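You operate a simulated robot arm through the tools that you are given. There is no shell and no other tool. Be economical: measure what you need, move in short steps, check, and stop when the job is done.

You are at the controls of a simulated robot arm. One attempt, no reset.

Task
Lift the brush pot and the lid off the splash and wipe it up.
Fine: brush pot on the rubber mat, lid on the yellow pot; use the wet sponge, leave it in the drip tray. Set down upright: brush pot. What is to be rubbed or washed off counts as gone when no trace of it is left.
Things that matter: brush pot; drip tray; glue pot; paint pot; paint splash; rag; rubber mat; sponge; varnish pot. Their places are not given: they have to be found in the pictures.

Only the result counts: the job must be done as asked and must still hold three seconds after the hand-in. Knocking over, shifting, dropping, spilling or breaking anything else fails it. A push-on lid holds only when it is set on centred and level and pressed home; a screw cap is set on level and turned clockwise until tight.

Robot
A 6-joint arm with a two-finger parallel gripper, fixed in place. Base frame: the origin is at the foot of the arm, x ahead of it, y to its left, z up; the work surface is at about z = 760. Units: mm, degrees, N and s.
With the tool pointing down near the work surface it reaches from about 260 to 680 mm from the base axis. Its first joint turns from -66.0 to 66.0 degrees. Payload 2.9 kg.
The TCP is the grasp point between the finger pads, 30 mm short of the fingertips. In the tool frame z runs along the fingers and y along their closing line. Largest opening 110 mm; finger width 20, thickness 10; the body of the gripper, 48 by 112 mm, starts 55 mm behind the TCP.
Orientation is that of the tool frame in the base frame, as a unit quaternion [w, x, y, z]. With the fingers straight down and closing along the base's y, the tool's x points along the base's -x, its y along +y and its z along -z.

Tools
- The arm moves only by the tool arm_command. Its argument "series" is a list of rows, each a list of 2 entries, a list of its own where there are three numbers: the shift along the tool's x, y, z in m, then the turn, a rotation vector about the tool's x, y, z in degrees. In form: [[[dx, dy, dz], [wx, wy, wz]], ...]. A call has 1 to 8 rows; each row is the pose to reach, as a shift and turn from the pose commanded when the call began, along the tool's axes at that moment. "claw" is the finger opening in m, from 0 to 0.11, set as the call begins (left out, the last holds). Rows are played at 5 a second. More than 50 mm and 8.6 degrees between two rows, or a gripper value outside its range, and nothing of the call is played. Where a pose cannot be reached the arm comes as near as it can. A force on the tool above 40 N (or 10 N above the force at the start of the call, whichever is more), or a blocked arm, ends the call early, and 0.2 s more pass. Each finger travels about 108 mm/s and halts on what it meets, pressing with about 21 N; the grip force reading is that of the motor and also rises with nothing between the fingers. The clock runs only during rows and for 0.2 s after the last one: add rows that repeat a pose to give the fingers time. It gives the time, the measured TCP pose, the force on the tool (base axes), the opening and the grip force at its end, in the units of the frame above (readings bear some noise), with the torque about the TCP (base axes, N m) and any sound that the robot's microphone picked up.
- Cameras (640 x 400 px; columns grow to the right, rows downward): "scene" is fixed at [69.8, 427.1, 1383.2]; the picture's right is [-0.83, -0.55, 0.00], its down [-0.31, 0.47, -0.82] and it looks along [0.46, -0.69, -0.57] (base axes); focal length 326 px, centre (320, 200). "wrist" rides on the gripper at [72, 17, -103] in the tool frame; the picture's right is [-0.23, 0.97, 0.00], its down [-0.76, -0.18, -0.62] and it looks along [-0.61, -0.14, 0.78] (tool axes); focal length 222 px, centre (320, 200).
- capture(camera): a new picture of that camera. The clock stands still meanwhile.
- locate(camera, pixels): for up to 12 pixels [column, row] of the newest picture of that camera ("zoom" is the newest enlarged one), the place [x, y, z] in the base frame of the surface seen there, good to about 3 mm. The clock stands still meanwhile.
- zoom(camera, box): a new picture of the part [left, top, right, bottom] of that camera's present view, enlarged. The clock stands still meanwhile.
- hand_in(): hands the job in; it is judged then, once.

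Go step by step. Measure first, check grasps and placings, and put right what went wrong. The budget is 80 turns and 46 pictures, counting those below and the enlarged ones. Unless the task says otherwise, let go and move clear before handing in, and close with one line.

The tools are called after "Request:" by a JSON object that holds its "fn" and its "kwargs". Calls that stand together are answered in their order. arm_command: Moves the arm, as the interface text tells. Its arguments: {"type":"object","properties":{"series":{"type":"array"},"claw":{"type":"number"}},"required":["series"]} The other tools are called the same way: capture (camera) takes a picture; locate (camera, pixels) gives the place of the surface under pixels of a picture; zoom (camera, box) takes an enlarged picture of a part of a camera's view; hand_in () hands the job in.

At the start:

```text
clock: 0.0
position: [445.7, -70.6, 1093.7]
orientation: [0.0, 0.0, 1.0, -0.001]
contact_force: [0.6, 0.3, -0.7]
wrist_torque: [0.02, 0.0, -0.04]
grip_width: 110.0
grasp_force: 0.2
```

scene: 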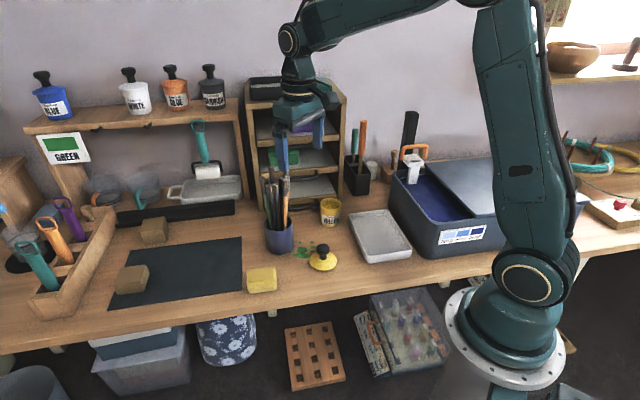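
wrist: 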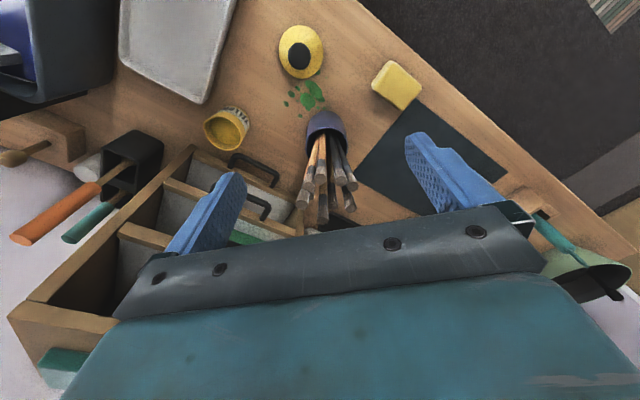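

The scene shows the brush pot near (279,235), the yellow lid near (322,258), green splash near (305,250), the yellow sponge near (262,279), the tray near (380,236) and the mat near (185,270). I'll zoom in to measure.

Request:
{"fn": "zoom", "kwargs": {"camera": "scene", "box": [230, 160, 430, 300]}}

Request:
{"fn": "zoom", "kwargs": {"camera": "wrist", "box": [180, 10, 440, 180]}}

Request:
{"fn": "zoom", "kwargs": {"camera": "scene", "box": [90, 180, 290, 320]}}

Request:
{"fn": "locate", "kwargs": {"camera": "scene", "pixels": [[279, 245], [322, 247], [322, 266], [262, 274], [262, 286], [305, 250], [380, 238], [329, 202], [180, 270], [200, 245], [130, 280], [155, 230]]}}

Request:
{"fn": "locate", "kwargs": {"camera": "wrist", "pixels": [[300, 52], [280, 60], [322, 48], [307, 98], [290, 100], [400, 82], [326, 118], [227, 128], [320, 165], [190, 50], [400, 180], [385, 95]]}}

```text
2.86 times, centred on (330, 230) of scene
```

zoom: 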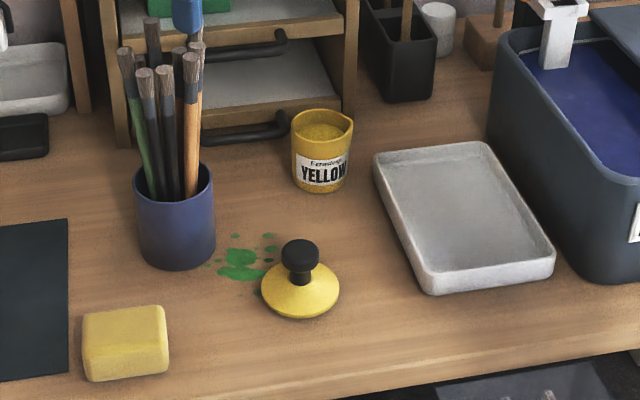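

```text
2.35 times, centred on (310, 95) of wrist
```

zoom: 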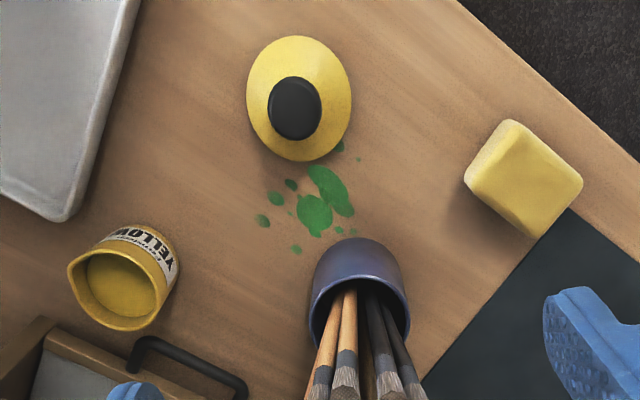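

```text
2.86 times, centred on (190, 250) of scene
```

zoom: 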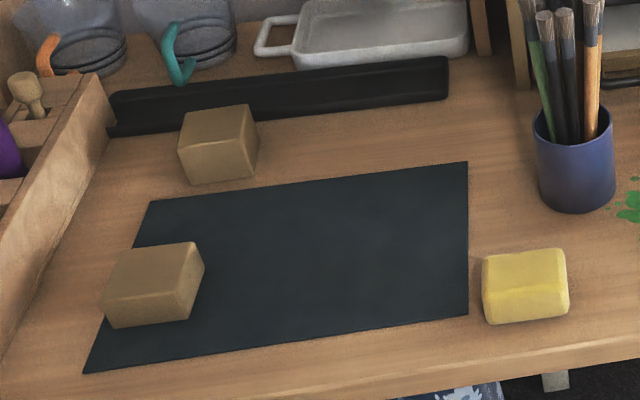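

```text
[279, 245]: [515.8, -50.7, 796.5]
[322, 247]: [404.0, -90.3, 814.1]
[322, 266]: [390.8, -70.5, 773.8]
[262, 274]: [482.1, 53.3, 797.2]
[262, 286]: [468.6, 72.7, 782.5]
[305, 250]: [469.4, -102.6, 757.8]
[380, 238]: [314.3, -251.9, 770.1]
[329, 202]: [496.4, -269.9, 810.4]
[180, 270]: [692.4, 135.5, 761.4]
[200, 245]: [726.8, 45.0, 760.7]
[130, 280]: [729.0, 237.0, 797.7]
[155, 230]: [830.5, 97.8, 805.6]
```

```text
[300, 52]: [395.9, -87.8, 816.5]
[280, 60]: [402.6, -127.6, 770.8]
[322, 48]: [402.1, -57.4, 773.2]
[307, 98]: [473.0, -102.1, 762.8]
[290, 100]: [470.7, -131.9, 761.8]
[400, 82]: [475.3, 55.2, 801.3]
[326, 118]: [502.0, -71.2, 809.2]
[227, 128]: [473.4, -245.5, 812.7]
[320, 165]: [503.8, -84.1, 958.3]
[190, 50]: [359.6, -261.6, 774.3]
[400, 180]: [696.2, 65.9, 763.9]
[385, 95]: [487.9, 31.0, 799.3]
```

Positions found. Next I need the mat corners, the sponge's extent, and a look at the tub label and the other trays.

Request:
{"fn": "locate", "kwargs": {"camera": "zoom", "pixels": [[466, 164], [466, 312], [152, 203], [88, 370], [486, 258], [560, 252], [566, 282], [484, 288], [490, 320], [566, 312], [200, 250], [190, 318]]}}

Request:
{"fn": "zoom", "kwargs": {"camera": "scene", "box": [340, 110, 540, 270]}}

Request:
{"fn": "locate", "kwargs": {"camera": "scene", "pixels": [[368, 211], [352, 214], [401, 210], [375, 262], [420, 248], [365, 213], [322, 204], [337, 203], [330, 199], [330, 228], [322, 246], [315, 260]]}}

```text
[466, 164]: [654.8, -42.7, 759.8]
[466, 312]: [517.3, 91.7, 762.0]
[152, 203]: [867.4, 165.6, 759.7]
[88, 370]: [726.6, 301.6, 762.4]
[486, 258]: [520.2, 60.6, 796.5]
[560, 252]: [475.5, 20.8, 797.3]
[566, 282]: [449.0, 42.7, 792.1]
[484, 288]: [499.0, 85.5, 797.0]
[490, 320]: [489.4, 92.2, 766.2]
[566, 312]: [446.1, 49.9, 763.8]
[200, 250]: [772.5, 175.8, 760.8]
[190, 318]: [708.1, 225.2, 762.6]
```

```text
2.50 times, centred on (440, 190) of scene
```

zoom: 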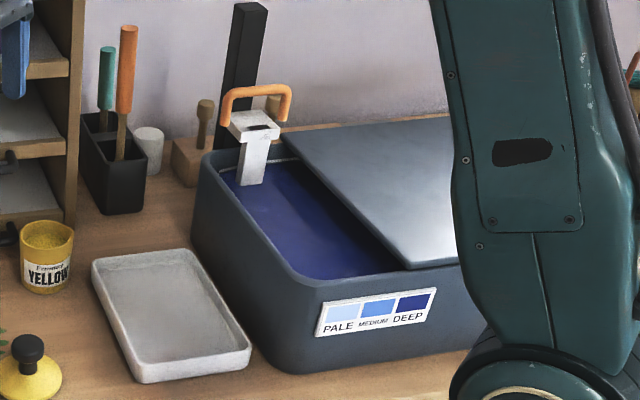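

```text
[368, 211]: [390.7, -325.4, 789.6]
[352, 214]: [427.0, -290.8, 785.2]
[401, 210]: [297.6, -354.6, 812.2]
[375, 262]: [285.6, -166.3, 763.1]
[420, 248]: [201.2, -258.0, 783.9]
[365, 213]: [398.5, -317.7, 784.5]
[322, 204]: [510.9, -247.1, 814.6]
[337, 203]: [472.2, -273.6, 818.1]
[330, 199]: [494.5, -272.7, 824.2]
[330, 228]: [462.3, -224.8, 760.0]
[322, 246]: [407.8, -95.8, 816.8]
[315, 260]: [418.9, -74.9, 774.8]
```

The workbench is rotated about 45° in the base frame. I'll measure the cubby front, the tops of the brushes and the pot edges before moving.

Request:
{"fn": "locate", "kwargs": {"camera": "scene", "pixels": [[312, 176], [302, 206], [342, 188], [263, 208], [345, 100], [273, 184], [288, 180], [267, 224], [291, 224], [279, 252], [318, 268], [335, 256]]}}

Request:
{"fn": "locate", "kwargs": {"camera": "wrist", "pixels": [[309, 187], [348, 185], [322, 190], [205, 132], [247, 118], [222, 148], [235, 108], [299, 55], [345, 130], [307, 133], [326, 111], [325, 25]]}}

```text
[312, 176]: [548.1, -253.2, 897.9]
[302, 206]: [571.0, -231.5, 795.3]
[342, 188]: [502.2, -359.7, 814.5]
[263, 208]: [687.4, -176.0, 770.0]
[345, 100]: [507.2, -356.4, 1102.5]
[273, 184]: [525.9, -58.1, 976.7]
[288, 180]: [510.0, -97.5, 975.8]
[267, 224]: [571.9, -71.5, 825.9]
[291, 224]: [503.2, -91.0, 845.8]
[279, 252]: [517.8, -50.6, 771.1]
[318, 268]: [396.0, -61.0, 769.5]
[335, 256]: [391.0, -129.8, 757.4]
```

```text
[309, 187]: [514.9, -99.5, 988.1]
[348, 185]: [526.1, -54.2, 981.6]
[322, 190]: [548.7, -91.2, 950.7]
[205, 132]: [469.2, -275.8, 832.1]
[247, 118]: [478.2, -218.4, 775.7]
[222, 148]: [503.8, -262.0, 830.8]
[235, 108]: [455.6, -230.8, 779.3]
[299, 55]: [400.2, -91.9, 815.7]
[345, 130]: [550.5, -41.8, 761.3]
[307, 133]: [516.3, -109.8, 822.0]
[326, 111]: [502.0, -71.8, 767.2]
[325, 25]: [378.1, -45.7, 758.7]
```

The lid is at about (400,-91) with the knob top at about 816, and the cubby front runs along the 45° direction. I'll move over the lid and yaw 45° so the fingers close parallel to the cubby.

Request:
{"fn": "arm_command", "kwargs": {"series": [[[0.0077, -0.0033, 0.032], [0, 0, 7.5]], [[0.0153, -0.0067, 0.065], [0, 0, 15]], [[0.023, -0.01, 0.097], [0, 0, 22.5]], [[0.0307, -0.0133, 0.129], [0, 0, 30]], [[0.0383, -0.0167, 0.162], [0, 0, 37.5]], [[0.046, -0.02, 0.194], [0, 0, 45]], [[0.046, -0.02, 0.194], [0, 0, 45]]], "claw": 0.07}}

Request:
{"fn": "capture", "kwargs": {"camera": "wrist"}}

Request:
{"fn": "zoom", "kwargs": {"camera": "scene", "box": [280, 220, 360, 280]}}

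```text
clock: 1.6
position: [398.1, -89.7, 900.3]
orientation: [0.0, 0.384, 0.923, 0.0]
contact_force: [1.0, 0.5, 0.3]
wrist_torque: [-0.01, 0.02, -0.02]
grip_width: 69.8
grasp_force: 0.1
```

```text
39 pictures are left
```

wrist: 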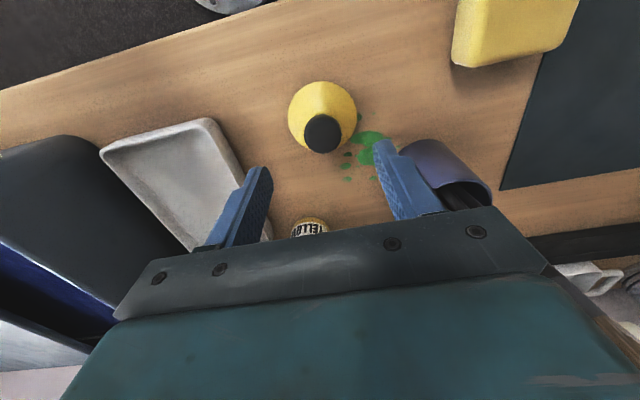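

```text
6.67 times, centred on (320, 250) of scene
```

zoom: 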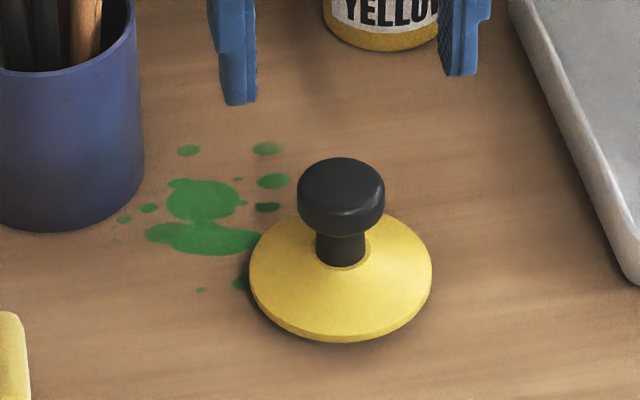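

The lid is clear of the fingers. I'll measure the knob and lid edges in this closer view.

Request:
{"fn": "locate", "kwargs": {"camera": "wrist", "pixels": [[322, 133], [305, 133], [339, 133], [322, 118], [322, 148], [292, 118], [354, 112], [322, 84], [313, 222], [340, 116], [360, 125], [305, 146]]}}

Request:
{"fn": "locate", "kwargs": {"camera": "zoom", "pixels": [[341, 177], [303, 185], [380, 185], [341, 220], [341, 250], [250, 270], [431, 270], [341, 330], [341, 340], [300, 230], [386, 232], [341, 162]]}}

```text
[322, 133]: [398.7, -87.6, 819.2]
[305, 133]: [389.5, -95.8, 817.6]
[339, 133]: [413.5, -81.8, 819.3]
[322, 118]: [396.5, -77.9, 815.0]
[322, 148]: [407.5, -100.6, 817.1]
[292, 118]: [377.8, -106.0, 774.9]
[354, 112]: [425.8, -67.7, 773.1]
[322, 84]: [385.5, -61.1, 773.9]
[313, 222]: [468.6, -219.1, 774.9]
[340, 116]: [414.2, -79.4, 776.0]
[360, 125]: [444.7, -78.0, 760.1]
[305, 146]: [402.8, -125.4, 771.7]
```

```text
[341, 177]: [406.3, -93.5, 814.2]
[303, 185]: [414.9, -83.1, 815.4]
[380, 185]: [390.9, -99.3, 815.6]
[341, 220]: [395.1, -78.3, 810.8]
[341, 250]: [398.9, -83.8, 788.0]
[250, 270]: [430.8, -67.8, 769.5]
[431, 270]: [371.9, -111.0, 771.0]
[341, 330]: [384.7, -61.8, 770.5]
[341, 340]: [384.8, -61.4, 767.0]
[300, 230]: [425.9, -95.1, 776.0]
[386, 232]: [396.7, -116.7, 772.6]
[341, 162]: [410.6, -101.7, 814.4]
```

The lid centre is about (402,-90), with the knob between z≈803 and 818. I'll descend until the tips sit just above the cone (TCP 820), then close.

Request:
{"fn": "arm_command", "kwargs": {"series": [[[-0.002, 0.002, 0.03], [0, 0, 0]], [[-0.002, 0.002, 0.06], [0, 0, 0]], [[-0.002, 0.002, 0.08], [0, 0, 0]], [[-0.002, 0.002, 0.08], [0, 0, 0]]]}}

Request:
{"fn": "zoom", "kwargs": {"camera": "scene", "box": [280, 210, 360, 270]}}

```text
clock: 2.6
position: [401.3, -88.1, 818.4]
orientation: [0.001, 0.384, 0.924, -0.001]
contact_force: [0.1, 0.1, 0.5]
wrist_torque: [0.03, -0.02, -0.01]
grip_width: 70.2
grasp_force: 0.0
```

```text
6.67 times, centred on (320, 240) of scene
```

zoom: 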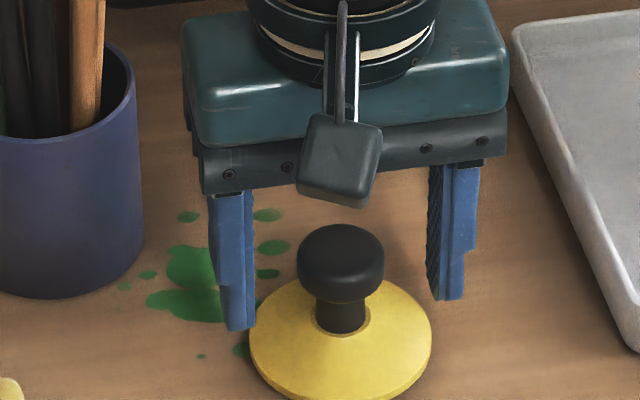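

The fingers straddle the knob evenly. Closing now, then a small test lift.

Request:
{"fn": "arm_command", "kwargs": {"series": [[[0, 0, 0], [0, 0, 0]], [[0, 0, 0], [0, 0, 0]], [[0, 0, 0], [0, 0, 0]], [[0, 0, -0.02], [0, 0, 0]], [[0, 0, -0.05], [0, 0, 0]], [[0, 0, -0.09], [0, 0, 0]], [[0, 0, -0.13], [0, 0, 0]], [[0, 0, -0.13], [0, 0, 0]]], "claw": 0.0}}

Request:
{"fn": "capture", "kwargs": {"camera": "wrist"}}

Request:
{"fn": "capture", "kwargs": {"camera": "scene"}}

```text
clock: 4.4
position: [402.2, -92.4, 949.6]
orientation: [0.001, 0.382, 0.924, 0.0]
contact_force: [0.3, 0.3, 0.0]
wrist_torque: [0.01, 0.03, 0.01]
grip_width: 32.9
grasp_force: 21.3
```

```text
36 pictures are left
```

wrist: 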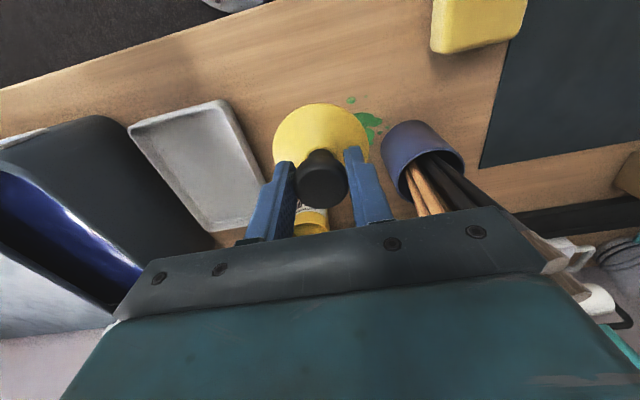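

```text
35 pictures are left
```

scene: 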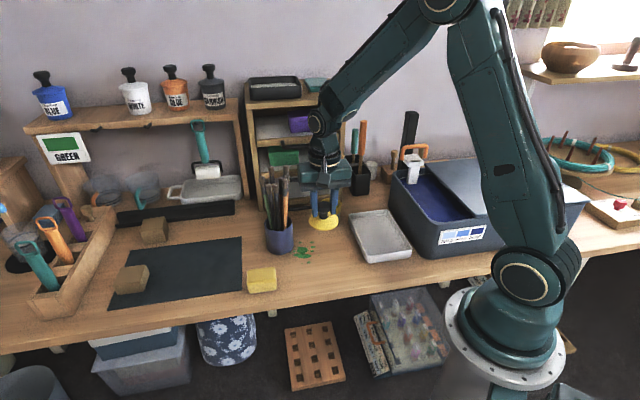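

The lid is gripped (opening 33). I'll measure it in the hand, then move aside so both cameras can see the yellow pot.

Request:
{"fn": "locate", "kwargs": {"camera": "wrist", "pixels": [[275, 148], [367, 148], [321, 105], [298, 108], [345, 108], [321, 165], [301, 180], [344, 180], [321, 200], [321, 182]]}}

Request:
{"fn": "arm_command", "kwargs": {"series": [[[0.013, -0.033, 0], [0, 0, 0]], [[0.027, -0.067, 0], [0, 0, 0]], [[0.04, -0.1, 0], [0, 0, 0]], [[0.04, -0.1, 0], [0, 0, 0]]]}}

Request:
{"fn": "capture", "kwargs": {"camera": "wrist"}}

Request:
{"fn": "zoom", "kwargs": {"camera": "scene", "box": [290, 180, 370, 240]}}

```text
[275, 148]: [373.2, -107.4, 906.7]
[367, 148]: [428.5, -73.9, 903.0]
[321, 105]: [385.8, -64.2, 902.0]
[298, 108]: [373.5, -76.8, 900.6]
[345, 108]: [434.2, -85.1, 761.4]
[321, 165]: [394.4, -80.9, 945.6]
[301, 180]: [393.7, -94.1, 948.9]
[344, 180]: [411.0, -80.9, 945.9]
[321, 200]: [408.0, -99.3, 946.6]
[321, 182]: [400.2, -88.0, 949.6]
```

```text
clock: 5.4
position: [299.8, -133.7, 949.4]
orientation: [0.001, 0.383, 0.924, -0.001]
contact_force: [-0.7, -0.1, -0.7]
wrist_torque: [-0.01, 0.0, -0.01]
grip_width: 32.8
grasp_force: 21.3
```

```text
34 pictures are left
```

wrist: 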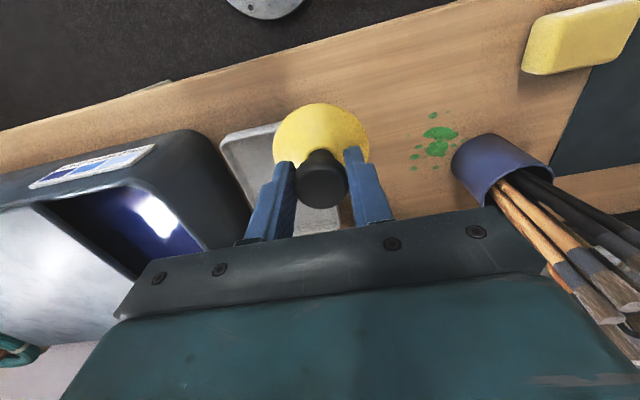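

```text
6.67 times, centred on (330, 210) of scene
```

zoom: 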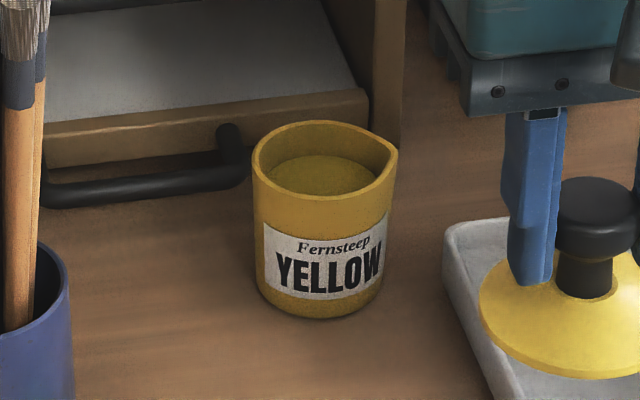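

The lid sits centred on the TCP, with the rim about 47 mm below it. Next I'll measure the pot rim in this zoom.

Request:
{"fn": "locate", "kwargs": {"camera": "zoom", "pixels": [[255, 166], [272, 136], [300, 125], [335, 124], [365, 132], [392, 152], [300, 199], [330, 203], [360, 195], [270, 185], [320, 260], [320, 312]]}}

Request:
{"fn": "locate", "kwargs": {"camera": "zoom", "pixels": [[258, 280], [384, 260], [257, 230], [390, 215], [320, 225], [320, 180], [385, 185], [375, 190], [345, 200], [285, 194], [285, 130], [320, 123]]}}

```text
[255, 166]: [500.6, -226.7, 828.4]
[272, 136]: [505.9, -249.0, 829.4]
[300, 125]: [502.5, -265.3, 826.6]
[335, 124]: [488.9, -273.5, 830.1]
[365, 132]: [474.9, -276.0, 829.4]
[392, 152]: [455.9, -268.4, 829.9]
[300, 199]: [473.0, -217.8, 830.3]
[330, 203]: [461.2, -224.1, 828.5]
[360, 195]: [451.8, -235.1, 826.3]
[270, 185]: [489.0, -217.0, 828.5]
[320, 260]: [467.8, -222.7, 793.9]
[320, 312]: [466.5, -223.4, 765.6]
```

```text
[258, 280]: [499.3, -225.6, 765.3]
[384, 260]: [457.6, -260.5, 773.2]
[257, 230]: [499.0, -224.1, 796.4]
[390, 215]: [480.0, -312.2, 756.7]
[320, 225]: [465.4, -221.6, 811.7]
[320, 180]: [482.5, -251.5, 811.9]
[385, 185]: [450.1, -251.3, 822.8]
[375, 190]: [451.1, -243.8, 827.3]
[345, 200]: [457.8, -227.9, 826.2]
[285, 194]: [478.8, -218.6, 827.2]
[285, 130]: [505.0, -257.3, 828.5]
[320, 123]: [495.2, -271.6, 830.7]
```

The pot rim is centred at about (479.4,-246.5), radius 29, z≈829. I'll carry the lid over it and hold at TCP 915.

Request:
{"fn": "arm_command", "kwargs": {"series": [[[-0.035, 0.0075, 0], [0, 0, 0]], [[-0.07, 0.015, 0], [0, 0, 0]], [[-0.105, 0.0225, 0], [0, 0, 0]], [[-0.14, 0.03, 0], [0, 0, 0]], [[-0.175, 0.038, 0], [0, 0, 0]], [[-0.2058, 0.0451, 0.01], [0, 0, 0]], [[-0.2058, 0.0451, 0.035], [0, 0, 0]], [[-0.2058, 0.0451, 0.035], [0, 0, 0]]]}}

Request:
{"fn": "zoom", "kwargs": {"camera": "scene", "box": [290, 160, 370, 240]}}

Request:
{"fn": "capture", "kwargs": {"camera": "wrist"}}

```text
clock: 7.2
position: [480.3, -249.7, 913.0]
orientation: [0.001, 0.383, 0.924, 0.0]
contact_force: [-0.3, 0.0, -0.5]
wrist_torque: [-0.03, 0.02, 0.0]
grip_width: 32.8
grasp_force: 21.7
```

```text
5.00 times, centred on (330, 200) of scene
```

zoom: 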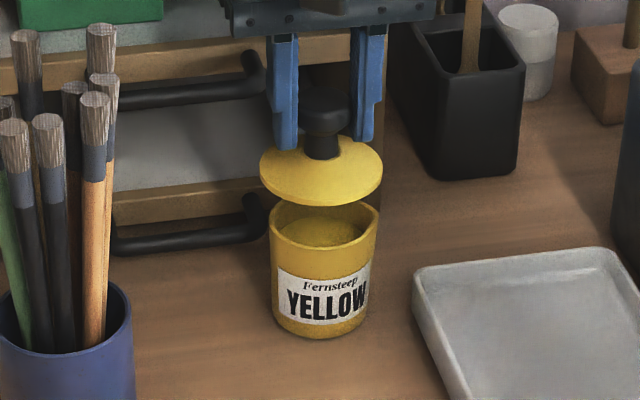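

```text
31 pictures are left
```

wrist: 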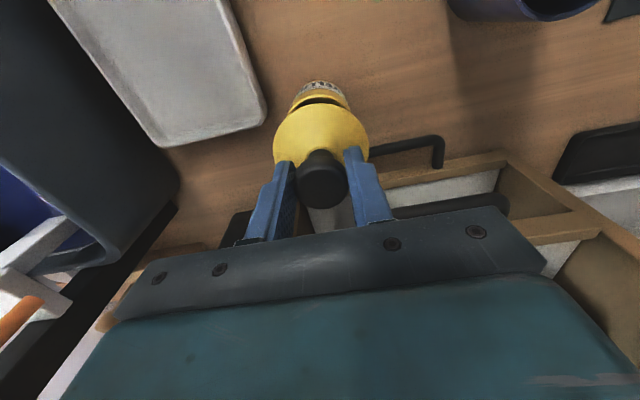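

The lid looks laterally aligned with the pot (midlines ≈321 and 322). I'll measure the lid's depth once more to check.

Request:
{"fn": "locate", "kwargs": {"camera": "zoom", "pixels": [[262, 170], [381, 170], [320, 200], [320, 204], [290, 196], [355, 194], [280, 150], [365, 150], [273, 255], [376, 250], [320, 250], [320, 320]]}}

Request:
{"fn": "locate", "kwargs": {"camera": "wrist", "pixels": [[275, 148], [367, 148], [321, 106], [300, 111], [342, 111], [321, 182], [290, 106], [350, 104], [320, 82]]}}

```text
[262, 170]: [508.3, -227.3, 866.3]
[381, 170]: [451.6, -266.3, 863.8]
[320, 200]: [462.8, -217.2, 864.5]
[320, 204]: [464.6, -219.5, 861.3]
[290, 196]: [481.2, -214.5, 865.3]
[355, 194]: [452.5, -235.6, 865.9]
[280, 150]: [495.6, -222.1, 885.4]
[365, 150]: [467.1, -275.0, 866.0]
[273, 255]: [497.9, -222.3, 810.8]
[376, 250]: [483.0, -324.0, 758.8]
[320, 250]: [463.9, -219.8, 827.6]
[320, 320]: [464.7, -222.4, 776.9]
```

```text
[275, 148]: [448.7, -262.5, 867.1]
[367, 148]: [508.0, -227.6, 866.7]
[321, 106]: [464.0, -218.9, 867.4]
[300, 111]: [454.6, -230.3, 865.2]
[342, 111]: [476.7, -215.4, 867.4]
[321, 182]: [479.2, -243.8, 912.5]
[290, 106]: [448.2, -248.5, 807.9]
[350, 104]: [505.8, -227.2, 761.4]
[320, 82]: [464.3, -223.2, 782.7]
```

Lid centre (480,-247) and pot centre (479.4,-246.5) match. Lowering gently until contact.

Request:
{"fn": "arm_command", "kwargs": {"series": [[[0, 0, 0.01], [0, 0, 0]], [[0, 0, 0.02], [0, 0, 0]], [[0, 0, 0.026], [0, 0, 0]], [[0, 0, 0.03], [0, 0, 0]], [[0, 0, 0.033], [0, 0, 0]], [[0, 0, 0.035], [0, 0, 0]]]}}

```text
clock: 8.6
position: [479.6, -247.0, 881.0]
orientation: [0.001, 0.383, 0.924, 0.0]
contact_force: [-1.5, 1.2, 17.9]
wrist_torque: [0.02, -0.23, 0.0]
grip_width: 33.1
grasp_force: 21.0
```

Contact at z≈881 with 18 N. Pressing on in small steps.

Request:
{"fn": "arm_command", "kwargs": {"series": [[[0, 0, 0.001], [0, 0, 0]], [[0, 0, 0.002], [0, 0, 0]], [[0, 0, 0.003], [0, 0, 0]], [[0, 0, 0.004], [0, 0, 0]], [[0, 0, 0.004], [0, 0, 0]]]}}

Request:
{"fn": "zoom", "kwargs": {"camera": "scene", "box": [290, 170, 370, 240]}}

```text
clock: 9.8
position: [479.8, -246.9, 875.7]
orientation: [0.001, 0.383, 0.924, 0.0]
contact_force: [-1.1, 0.4, 17.4]
wrist_torque: [0.03, -0.25, -0.01]
grip_width: 32.9
grasp_force: 21.2
```

```text
5.71 times, centred on (330, 205) of scene
```

zoom: 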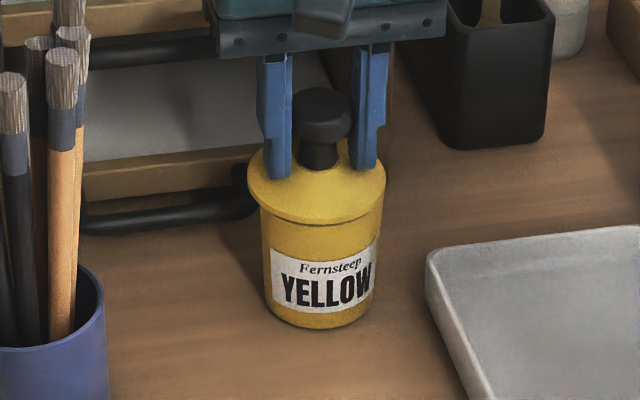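

The force held at 17 N while the lid moved about 5 mm, so it was either going in or slipping in the grip. I'll check heights.

Request:
{"fn": "locate", "kwargs": {"camera": "zoom", "pixels": [[250, 180], [384, 180], [315, 218], [280, 210], [350, 210], [322, 92], [315, 230], [322, 115]]}}

Request:
{"fn": "arm_command", "kwargs": {"series": [[[0, 0, 0.001], [0, 0, 0]], [[0, 0, 0.002], [0, 0, 0]], [[0, 0, 0.003], [0, 0, 0]], [[0, 0, 0.003], [0, 0, 0]]]}}

```text
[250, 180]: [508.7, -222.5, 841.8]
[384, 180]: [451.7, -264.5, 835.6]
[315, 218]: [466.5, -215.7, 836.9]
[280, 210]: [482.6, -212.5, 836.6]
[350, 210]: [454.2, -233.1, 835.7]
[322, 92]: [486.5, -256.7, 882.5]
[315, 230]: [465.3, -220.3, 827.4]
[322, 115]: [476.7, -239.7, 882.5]
```

```text
clock: 10.8
position: [480.3, -247.2, 873.0]
orientation: [0.0, 0.384, 0.923, 0.0]
contact_force: [-1.4, 1.8, 17.3]
wrist_torque: [0.12, -0.23, 0.02]
grip_width: 32.9
grasp_force: 21.1
```

The knob top is at 882 while the TCP is at 873, so the fingers slipped and the lid is only resting on the pot. I'll release, rise, close the fingers and press on the knob from above.

Request:
{"fn": "arm_command", "kwargs": {"series": [[[0, 0, 0], [0, 0, 0]], [[0, 0, 0], [0, 0, 0]], [[0, 0, -0.02], [0, 0, 0]], [[0, 0, -0.05], [0, 0, 0]], [[0, 0, -0.06], [0, 0, 0]]], "claw": 0.06}}

Request:
{"fn": "arm_command", "kwargs": {"series": [[[0, 0, 0], [0, 0, 0]], [[0, 0, 0], [0, 0, 0]], [[0, 0, 0], [0, 0, 0]]], "claw": 0.0}}

Request:
{"fn": "zoom", "kwargs": {"camera": "scene", "box": [290, 160, 370, 240]}}

```text
clock: 12.0
position: [480.0, -247.8, 933.1]
orientation: [0.0, 0.382, 0.924, -0.001]
contact_force: [-0.2, 0.2, 0.9]
wrist_torque: [-0.01, 0.0, -0.03]
grip_width: 60.0
grasp_force: 0.1
```

```text
clock: 12.8
position: [479.9, -247.9, 933.0]
orientation: [0.0, 0.382, 0.924, 0.0]
contact_force: [-0.2, 0.0, -0.1]
wrist_torque: [0.0, 0.03, 0.0]
grip_width: 0.0
grasp_force: 20.9
```

```text
5.00 times, centred on (330, 200) of scene
```

zoom: 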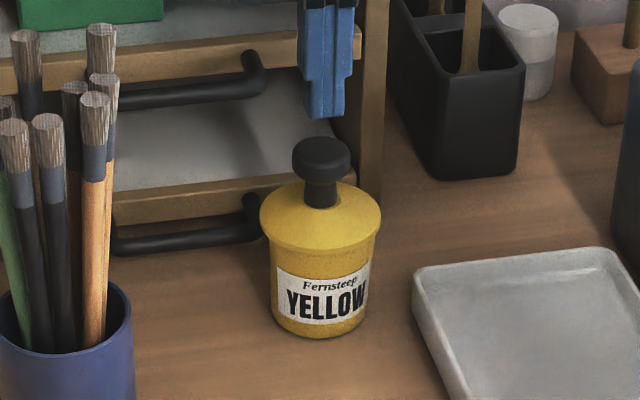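

The lid rests on the pot and looks level. Pressing down on the knob.

Request:
{"fn": "locate", "kwargs": {"camera": "zoom", "pixels": [[321, 148], [321, 142], [262, 215], [379, 215], [320, 244], [300, 240], [345, 240], [310, 145], [333, 145]]}}

Request:
{"fn": "arm_command", "kwargs": {"series": [[[0, 0, 0.012], [0, 0, 0]], [[0, 0, 0.018], [0, 0, 0]], [[0, 0, 0.022], [0, 0, 0]], [[0, 0, 0.025], [0, 0, 0]], [[0, 0, 0.028], [0, 0, 0]], [[0, 0, 0.031], [0, 0, 0]], [[0, 0, 0.034], [0, 0, 0]]]}}

```text
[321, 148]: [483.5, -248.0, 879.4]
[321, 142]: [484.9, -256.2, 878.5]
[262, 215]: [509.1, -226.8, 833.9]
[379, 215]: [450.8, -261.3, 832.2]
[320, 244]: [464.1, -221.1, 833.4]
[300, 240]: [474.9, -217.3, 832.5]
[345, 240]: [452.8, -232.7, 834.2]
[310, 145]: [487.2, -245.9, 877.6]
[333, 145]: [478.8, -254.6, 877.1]
```

```text
clock: 14.2
position: [481.9, -248.3, 909.4]
orientation: [0.006, 0.383, 0.924, -0.001]
contact_force: [-1.8, 1.3, 9.1]
wrist_torque: [0.09, 0.12, 0.0]
grip_width: 0.2
grasp_force: 20.6
stopped in row 6: the force on the tool passed its limit at 46 N (the readings are from after the stop); the commanded pose is now the measured one
```

The press reached 46 N. I'll push again to see whether anything still gives.

Request:
{"fn": "arm_command", "kwargs": {"series": [[[0, 0, 0.002], [0, 0, 0]], [[0, 0, 0.004], [0, 0, 0]], [[0, 0, 0.006], [0, 0, 0]], [[0, 0, 0.008], [0, 0, 0]], [[0, 0, 0.01], [0, 0, 0]]]}}

Request:
{"fn": "zoom", "kwargs": {"camera": "scene", "box": [290, 160, 370, 240]}}

```text
clock: 14.8
position: [483.6, -248.9, 909.9]
orientation: [0.009, 0.382, 0.924, 0.0]
contact_force: [-2.7, 2.4, 8.7]
wrist_torque: [0.09, 0.15, 0.02]
grip_width: 0.0
grasp_force: 21.5
stopped in row 3: the force on the tool passed its limit at 43 N (the readings are from after the stop); the commanded pose is now the measured one
```

```text
5.00 times, centred on (330, 200) of scene
```

zoom: 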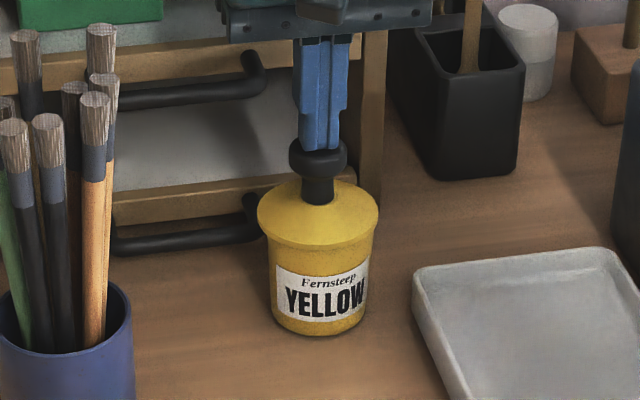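

It's stiff now, so the lid is seated as far as it goes. Lifting off and inspecting the seam.

Request:
{"fn": "arm_command", "kwargs": {"series": [[[0, 0, -0.02], [0, 0, 0]], [[0, 0, -0.06], [0, 0, 0]], [[0, 0, -0.1], [0, 0, 0]], [[0.03, 0, -0.13], [0, 0, 0]], [[0.06, 0, -0.16], [0, 0, 0]]], "claw": 0.0}}

Request:
{"fn": "zoom", "kwargs": {"camera": "scene", "box": [310, 185, 350, 235]}}

Request:
{"fn": "locate", "kwargs": {"camera": "zoom", "pixels": [[326, 40], [310, 30], [340, 30], [210, 140], [390, 140], [310, 210], [310, 230]]}}

```text
clock: 16.0
position: [436.7, -206.0, 1068.8]
orientation: [0.007, 0.384, 0.923, -0.001]
contact_force: [-0.4, -0.5, 0.5]
wrist_torque: [0.03, -0.02, 0.01]
grip_width: 0.0
grasp_force: 20.5
```

```text
8.00 times, centred on (330, 210) of scene
```

zoom: 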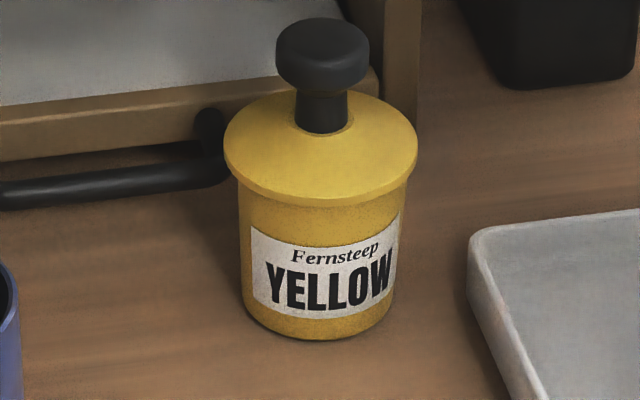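

```text
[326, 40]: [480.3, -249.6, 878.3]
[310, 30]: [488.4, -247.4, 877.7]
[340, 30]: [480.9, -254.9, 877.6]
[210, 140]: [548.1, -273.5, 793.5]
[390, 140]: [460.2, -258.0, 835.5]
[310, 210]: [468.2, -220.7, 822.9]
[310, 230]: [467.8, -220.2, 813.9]
```

The lid is seated: the disc sits on the rim and the knob top is at 878. Next I'll level the tool, then yaw and move into position for a tilted side grasp of the brush pot, because the brushes block a vertical one.

Request:
{"fn": "arm_command", "kwargs": {"series": [[[0.01, 0, 0], [0.2, 0.8, 0]], [[0.01, 0, 0], [0.2, 0.8, 0]]], "claw": 0.11}}

Request:
{"fn": "arm_command", "kwargs": {"series": [[[0.0117, 0.0088, 0.0], [0, 0, -7.86]], [[0.0234, 0.0176, 0.0], [0, 0, -15.7]], [[0.0351, 0.0264, 0.02], [0, 0, -23.6]], [[0.0468, 0.0352, 0.05], [0, 0, -31.4]], [[0.0585, 0.044, 0.075], [0, 0, -39.3]], [[0.0702, 0.0528, 0.095], [0, 0, -47.1]], [[0.082, 0.0615, 0.109], [0, 0, -55]], [[0.082, 0.0615, 0.109], [0, 0, -55]]]}}

Request:
{"fn": "capture", "kwargs": {"camera": "wrist"}}

```text
clock: 16.6
position: [431.6, -200.1, 1068.2]
orientation: [-0.001, 0.383, 0.924, 0.0]
contact_force: [-0.4, -0.9, 1.2]
wrist_torque: [-0.01, -0.03, 0.02]
grip_width: 110.1
grasp_force: 0.1
```

```text
clock: 18.4
position: [417.6, -95.2, 958.7]
orientation: [0.0, -0.088, 0.996, 0.0]
contact_force: [-0.1, 0.3, -0.1]
wrist_torque: [-0.01, 0.01, 0.03]
grip_width: 109.9
grasp_force: 0.0
```

```text
26 pictures are left
```

wrist: 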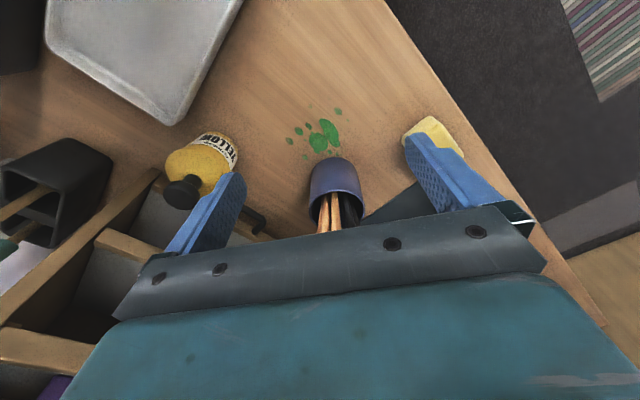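

Yaw is right. I'll measure the brush pot and splash from here before tilting.

Request:
{"fn": "locate", "kwargs": {"camera": "wrist", "pixels": [[311, 180], [361, 180], [336, 162], [336, 185], [311, 200], [361, 200], [325, 140], [311, 150], [290, 141], [333, 152], [307, 122], [338, 111]]}}

Request:
{"fn": "zoom", "kwargs": {"camera": "scene", "box": [250, 160, 320, 260]}}

Request:
{"fn": "locate", "kwargs": {"camera": "zoom", "pixels": [[265, 270], [371, 270], [318, 310], [318, 360], [290, 300], [350, 300], [265, 320], [371, 320], [266, 250], [372, 245]]}}

```text
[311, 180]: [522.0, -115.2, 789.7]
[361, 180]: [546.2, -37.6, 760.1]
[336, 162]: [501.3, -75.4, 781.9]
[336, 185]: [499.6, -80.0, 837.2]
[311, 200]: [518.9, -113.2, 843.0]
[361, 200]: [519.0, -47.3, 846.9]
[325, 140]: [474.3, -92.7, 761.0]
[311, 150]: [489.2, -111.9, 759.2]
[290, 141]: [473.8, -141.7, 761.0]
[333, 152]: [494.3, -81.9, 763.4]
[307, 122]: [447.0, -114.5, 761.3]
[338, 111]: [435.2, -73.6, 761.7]
```

```text
4.00 times, centred on (285, 210) of scene
```

zoom: 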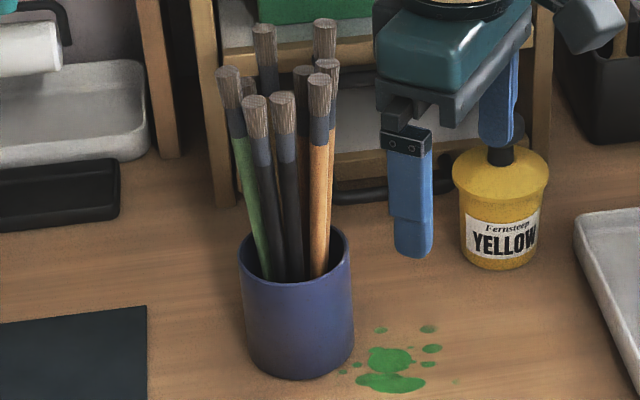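

```text
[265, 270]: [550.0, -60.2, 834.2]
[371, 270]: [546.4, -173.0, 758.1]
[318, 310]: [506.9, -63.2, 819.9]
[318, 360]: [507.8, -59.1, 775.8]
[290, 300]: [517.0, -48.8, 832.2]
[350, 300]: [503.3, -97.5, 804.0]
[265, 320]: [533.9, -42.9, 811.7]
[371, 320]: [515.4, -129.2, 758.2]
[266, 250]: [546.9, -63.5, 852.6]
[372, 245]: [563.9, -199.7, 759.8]
```

The brush pot is centred at about (535,-80), radius 36, rim at 850. Tilting the tool 60° forward at the staging point.

Request:
{"fn": "arm_command", "kwargs": {"series": [[[0.0005, -0.0005, 0.01], [0, -7.5, 0]], [[0.001, -0.001, 0.02], [0, -15, 0]], [[0.0014, -0.0015, 0.03], [0, -22.5, 0]], [[0.0018, -0.002, 0.04], [0, -30, 0]], [[0.0023, -0.0025, 0.05], [0, -37.5, 0]], [[0.0028, -0.003, 0.06], [0, -45, 0]], [[0.0032, -0.0035, 0.07], [0, -52.5, 0]], [[0.0037, -0.0039, 0.081], [0, -60, 0]]]}}

Request:
{"fn": "capture", "kwargs": {"camera": "scene"}}

Request:
{"fn": "capture", "kwargs": {"camera": "wrist"}}

```text
clock: 20.2
position: [414.0, -102.3, 875.4]
orientation: [0.5, -0.073, 0.862, 0.043]
contact_force: [-0.7, 0.0, -0.2]
wrist_torque: [0.04, -0.02, 0.01]
grip_width: 110.0
grasp_force: 0.1
```

```text
24 pictures are left
```

scene: 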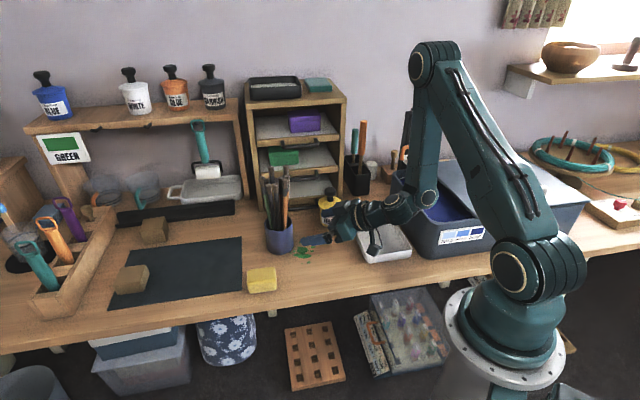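

```text
23 pictures are left
```

wrist: 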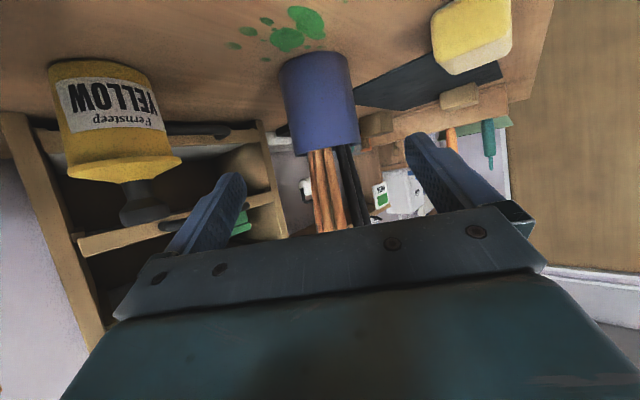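

The tilt works and the pot is between the finger lines. Advancing 80 mm along the tool axis, then checking.

Request:
{"fn": "arm_command", "kwargs": {"series": [[[0, 0, 0.025], [0, 0, 0]], [[0, 0, 0.05], [0, 0, 0]], [[0, 0, 0.08], [0, 0, 0]], [[0, 0, 0.08], [0, 0, 0]]]}}

Request:
{"fn": "zoom", "kwargs": {"camera": "scene", "box": [240, 160, 400, 280]}}

Request:
{"fn": "capture", "kwargs": {"camera": "wrist"}}

```text
clock: 21.2
position: [482.6, -88.9, 838.2]
orientation: [0.498, -0.075, 0.863, 0.043]
contact_force: [-0.5, -0.9, -0.9]
wrist_torque: [0.01, -0.04, 0.01]
grip_width: 110.0
grasp_force: 0.0
```

```text
3.33 times, centred on (320, 220) of scene
```

zoom: 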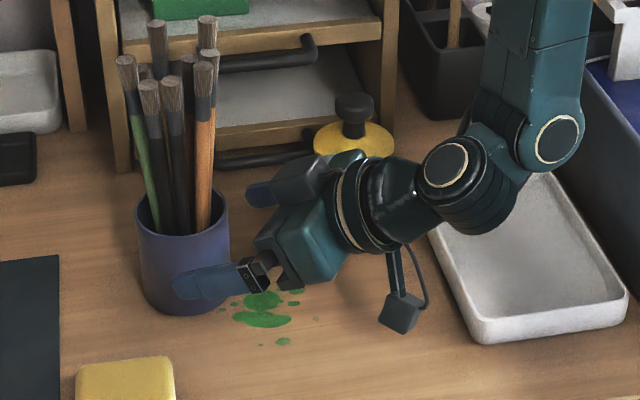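

```text
21 pictures are left
```

wrist: 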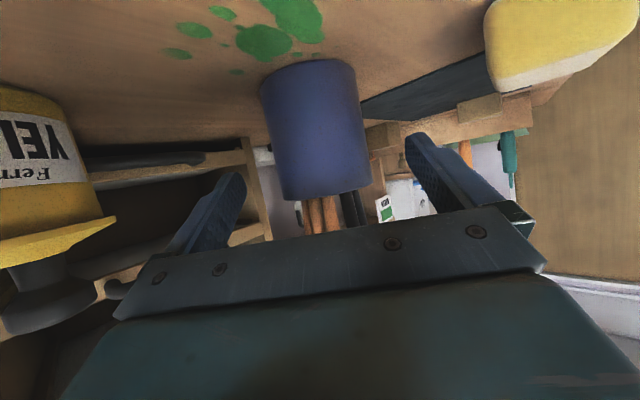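

All clear. Advancing the remaining 47 mm and closing on the pot.

Request:
{"fn": "arm_command", "kwargs": {"series": [[[0, 0, 0.016], [0, 0, 0]], [[0, 0, 0.032], [0, 0, 0]], [[0, 0, 0.047], [0, 0, 0]], [[0, 0, 0.047], [0, 0, 0]]]}}

Request:
{"fn": "arm_command", "kwargs": {"series": [[[0, 0, 0], [0, 0, 0]], [[0, 0, 0], [0, 0, 0]], [[0, 0, 0], [0, 0, 0]], [[0, 0, 0], [0, 0, 0]]], "claw": 0.0}}

Request:
{"fn": "capture", "kwargs": {"camera": "wrist"}}

Request:
{"fn": "zoom", "kwargs": {"camera": "scene", "box": [230, 160, 390, 280]}}

```text
clock: 22.2
position: [522.3, -81.8, 814.4]
orientation: [0.498, -0.076, 0.863, 0.044]
contact_force: [0.2, 0.0, 0.1]
wrist_torque: [-0.02, -0.01, 0.0]
grip_width: 109.8
grasp_force: 0.1
```

```text
clock: 23.2
position: [522.7, -82.0, 814.7]
orientation: [0.498, -0.075, 0.863, 0.044]
contact_force: [-0.1, 0.1, 0.1]
wrist_torque: [0.0, 0.0, 0.02]
grip_width: 72.6
grasp_force: 20.9
```

```text
20 pictures are left
```

wrist: 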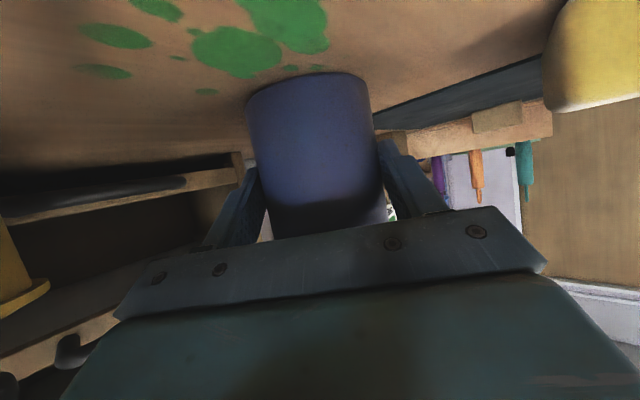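

```text
3.33 times, centred on (310, 220) of scene
```

zoom: 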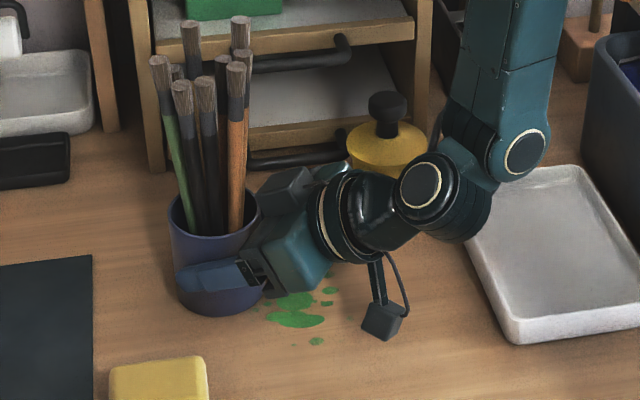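

Gripped at 72.6 mm. Lifting 60 mm straight up.

Request:
{"fn": "arm_command", "kwargs": {"series": [[[-0.0087, 0, -0.005], [0, 0, 0]], [[-0.0173, 0, -0.01], [0, 0, 0]], [[-0.0346, 0, -0.02], [0, 0, 0]], [[-0.052, 0, -0.03], [0, 0, 0]], [[-0.052, 0, -0.03], [0, 0, 0]]]}}

Request:
{"fn": "zoom", "kwargs": {"camera": "scene", "box": [210, 130, 370, 290]}}

```text
clock: 24.4
position: [521.8, -81.8, 873.3]
orientation: [0.498, -0.076, 0.863, 0.044]
contact_force: [0.2, 0.4, -2.1]
wrist_torque: [0.0, 0.04, 0.01]
grip_width: 72.9
grasp_force: 21.2
```

```text
2.50 times, centred on (290, 210) of scene
```

zoom: 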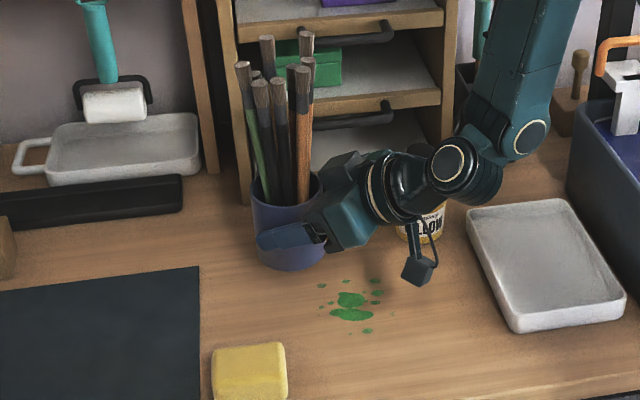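

The brush pot is up and upright, and the whole splash is visible. Carrying it to the mat while yawing 30° so the wrist camera clears the sponge.

Request:
{"fn": "arm_command", "kwargs": {"series": [[[-0.0116, 0.0241, 0.0201], [-5.2, 0, -3]], [[-0.0232, 0.0483, 0.0401], [-10.4, 0, -6]], [[-0.0347, 0.0724, 0.0602], [-15.6, 0, -9]], [[-0.0463, 0.0966, 0.0802], [-20.8, 0, -12]], [[-0.0579, 0.1207, 0.1003], [-26, 0, -15]], [[-0.0579, 0.1207, 0.1003], [-26, 0, -15]]]}}

Request:
{"fn": "capture", "kwargs": {"camera": "scene"}}

```text
clock: 25.8
position: [618.0, 57.2, 870.3]
orientation: [0.47, -0.297, 0.813, 0.172]
contact_force: [1.1, 0.2, -3.4]
wrist_torque: [0.0, -0.01, -0.01]
grip_width: 72.6
grasp_force: 21.1
```

```text
17 pictures are left
```

scene: 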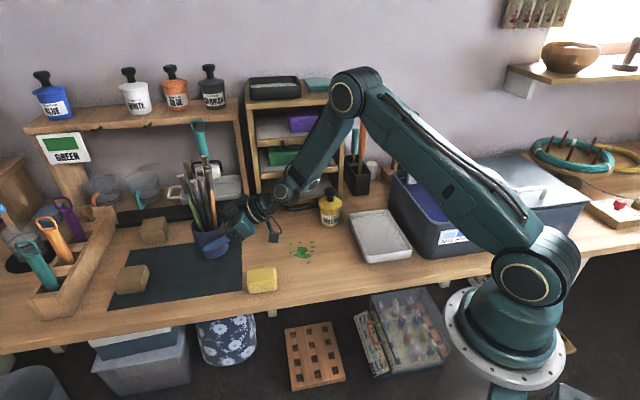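

In position over the mat at (625,65). Lowering until contact.

Request:
{"fn": "arm_command", "kwargs": {"series": [[[0.0173, 0, 0.01], [0, 0, 0]], [[0.0346, 0, 0.02], [0, 0, 0]], [[0.0433, 0, 0.025], [0, 0, 0]], [[0.0468, 0, 0.027], [0, 0, 0]], [[0.0485, 0, 0.028], [0, 0, 0]], [[0.0494, 0, 0.0285], [0, 0, 0]], [[0.0502, 0, 0.029], [0, 0, 0]]]}}

Request:
{"fn": "zoom", "kwargs": {"camera": "scene", "box": [140, 180, 300, 310]}}

Request:
{"fn": "locate", "kwargs": {"camera": "zoom", "pixels": [[210, 200], [230, 235], [200, 235], [270, 235], [230, 245], [400, 200], [400, 330]]}}

```text
clock: 27.4
position: [616.8, 57.5, 815.2]
orientation: [0.473, -0.296, 0.812, 0.172]
contact_force: [-6.1, -3.1, 14.4]
wrist_torque: [0.29, -0.04, 0.34]
grip_width: 72.9
grasp_force: 20.9
```

```text
3.08 times, centred on (220, 245) of scene
```

zoom: 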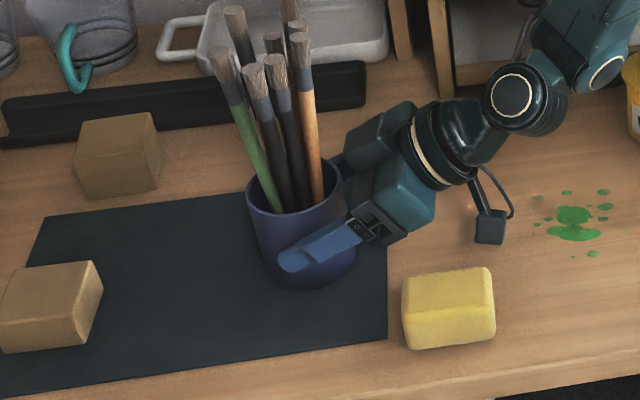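

```text
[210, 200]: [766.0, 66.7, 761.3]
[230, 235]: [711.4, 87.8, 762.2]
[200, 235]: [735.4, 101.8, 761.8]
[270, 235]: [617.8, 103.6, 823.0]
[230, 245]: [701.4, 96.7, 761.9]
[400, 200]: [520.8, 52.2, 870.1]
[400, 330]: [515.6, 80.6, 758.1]
```

The pot touched down with 14 N of contact, well inside the mat. Releasing and backing out along the tool axis.

Request:
{"fn": "arm_command", "kwargs": {"series": [[[-0.001, 0, -0.0005], [0, 0, 0]], [[-0.001, 0, -0.0005], [0, 0, 0]], [[-0.001, 0, -0.0005], [0, 0, 0]], [[-0.001, 0, -0.03], [0, 0, 0]], [[-0.001, 0, -0.07], [0, 0, 0]], [[-0.001, 0, -0.11], [0, 0, 0]], [[-0.001, 0, -0.15], [0, 0, 0]], [[-0.001, 0, -0.19], [0, 0, 0]]], "claw": 0.11}}

Request:
{"fn": "capture", "kwargs": {"camera": "wrist"}}

```text
clock: 29.2
position: [490.0, -48.1, 913.2]
orientation: [0.469, -0.296, 0.814, 0.17]
contact_force: [0.1, -0.1, 0.7]
wrist_torque: [0.02, 0.0, 0.05]
grip_width: 110.0
grasp_force: 0.0
```

```text
15 pictures are left
```

wrist: 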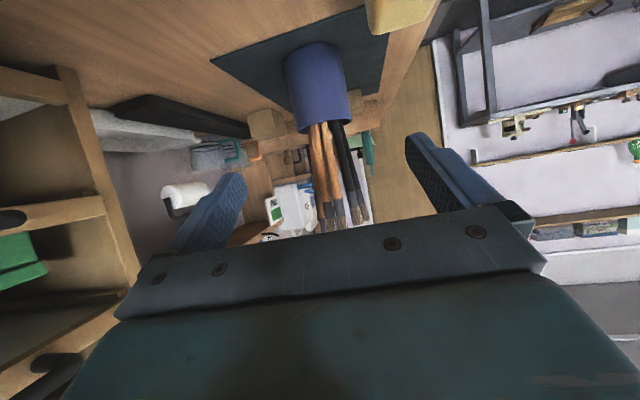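

The brush pot stands free on the mat. Returning the tool to vertical above the sponge at (486,52).

Request:
{"fn": "arm_command", "kwargs": {"series": [[[-0.0045, 0.0097, 0.006], [0, 7.5, 0]], [[-0.009, 0.0194, 0.0121], [0, 15, 0]], [[-0.0135, 0.0291, 0.0181], [0, 22.5, 0]], [[-0.018, 0.0388, 0.0242], [0, 30, 0]], [[-0.0226, 0.0485, 0.0302], [0, 37.5, 0]], [[-0.0271, 0.0582, 0.0363], [0, 45, 0]], [[-0.0316, 0.0679, 0.0423], [0, 52.5, 0]], [[-0.0361, 0.0776, 0.0484], [0, 60, 0]]]}}

Request:
{"fn": "capture", "kwargs": {"camera": "wrist"}}

Request:
{"fn": "zoom", "kwargs": {"camera": "scene", "box": [180, 180, 340, 300]}}

```text
clock: 31.0
position: [485.5, 51.2, 918.8]
orientation: [-0.001, -0.342, 0.94, 0.0]
contact_force: [-1.0, 0.2, -0.2]
wrist_torque: [0.04, 0.02, 0.0]
grip_width: 109.8
grasp_force: 0.0
```

```text
14 pictures are left
```

wrist: 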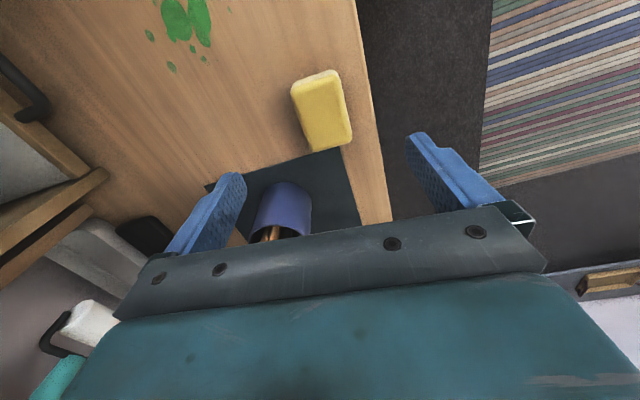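

```text
3.33 times, centred on (260, 240) of scene
```

zoom: 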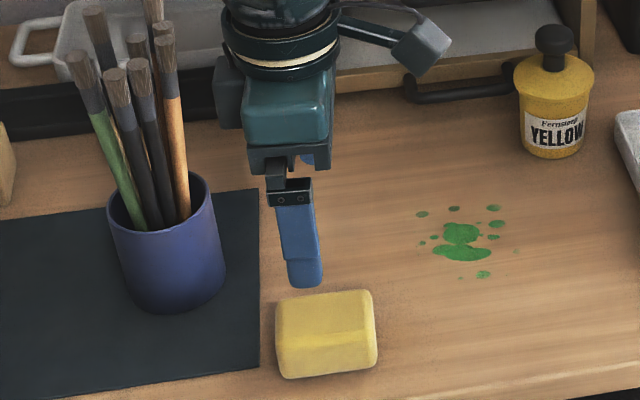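

Both the sponge and the full splash are visible. Measuring the sponge corners and every splash spot.

Request:
{"fn": "locate", "kwargs": {"camera": "wrist", "pixels": [[293, 88], [336, 72], [351, 135], [308, 147], [322, 105], [342, 90], [300, 110], [330, 130]]}}

Request:
{"fn": "locate", "kwargs": {"camera": "zoom", "pixels": [[422, 214], [454, 209], [496, 209], [496, 223], [494, 237], [462, 226], [461, 252], [490, 252], [434, 252], [420, 243], [485, 274], [518, 252]]}}

```text
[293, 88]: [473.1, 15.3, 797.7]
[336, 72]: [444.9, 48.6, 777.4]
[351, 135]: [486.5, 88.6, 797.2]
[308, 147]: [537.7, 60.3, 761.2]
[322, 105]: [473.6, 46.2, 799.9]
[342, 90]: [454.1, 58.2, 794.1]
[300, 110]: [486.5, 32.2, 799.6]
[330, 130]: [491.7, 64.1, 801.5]
```

```text
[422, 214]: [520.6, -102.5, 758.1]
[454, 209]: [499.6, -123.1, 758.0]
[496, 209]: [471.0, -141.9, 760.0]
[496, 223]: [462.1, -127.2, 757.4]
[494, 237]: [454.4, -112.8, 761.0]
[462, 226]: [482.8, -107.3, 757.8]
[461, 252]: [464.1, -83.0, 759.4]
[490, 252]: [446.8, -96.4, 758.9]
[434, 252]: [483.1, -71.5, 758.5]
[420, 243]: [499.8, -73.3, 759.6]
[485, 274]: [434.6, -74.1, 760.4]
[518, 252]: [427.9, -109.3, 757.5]
```

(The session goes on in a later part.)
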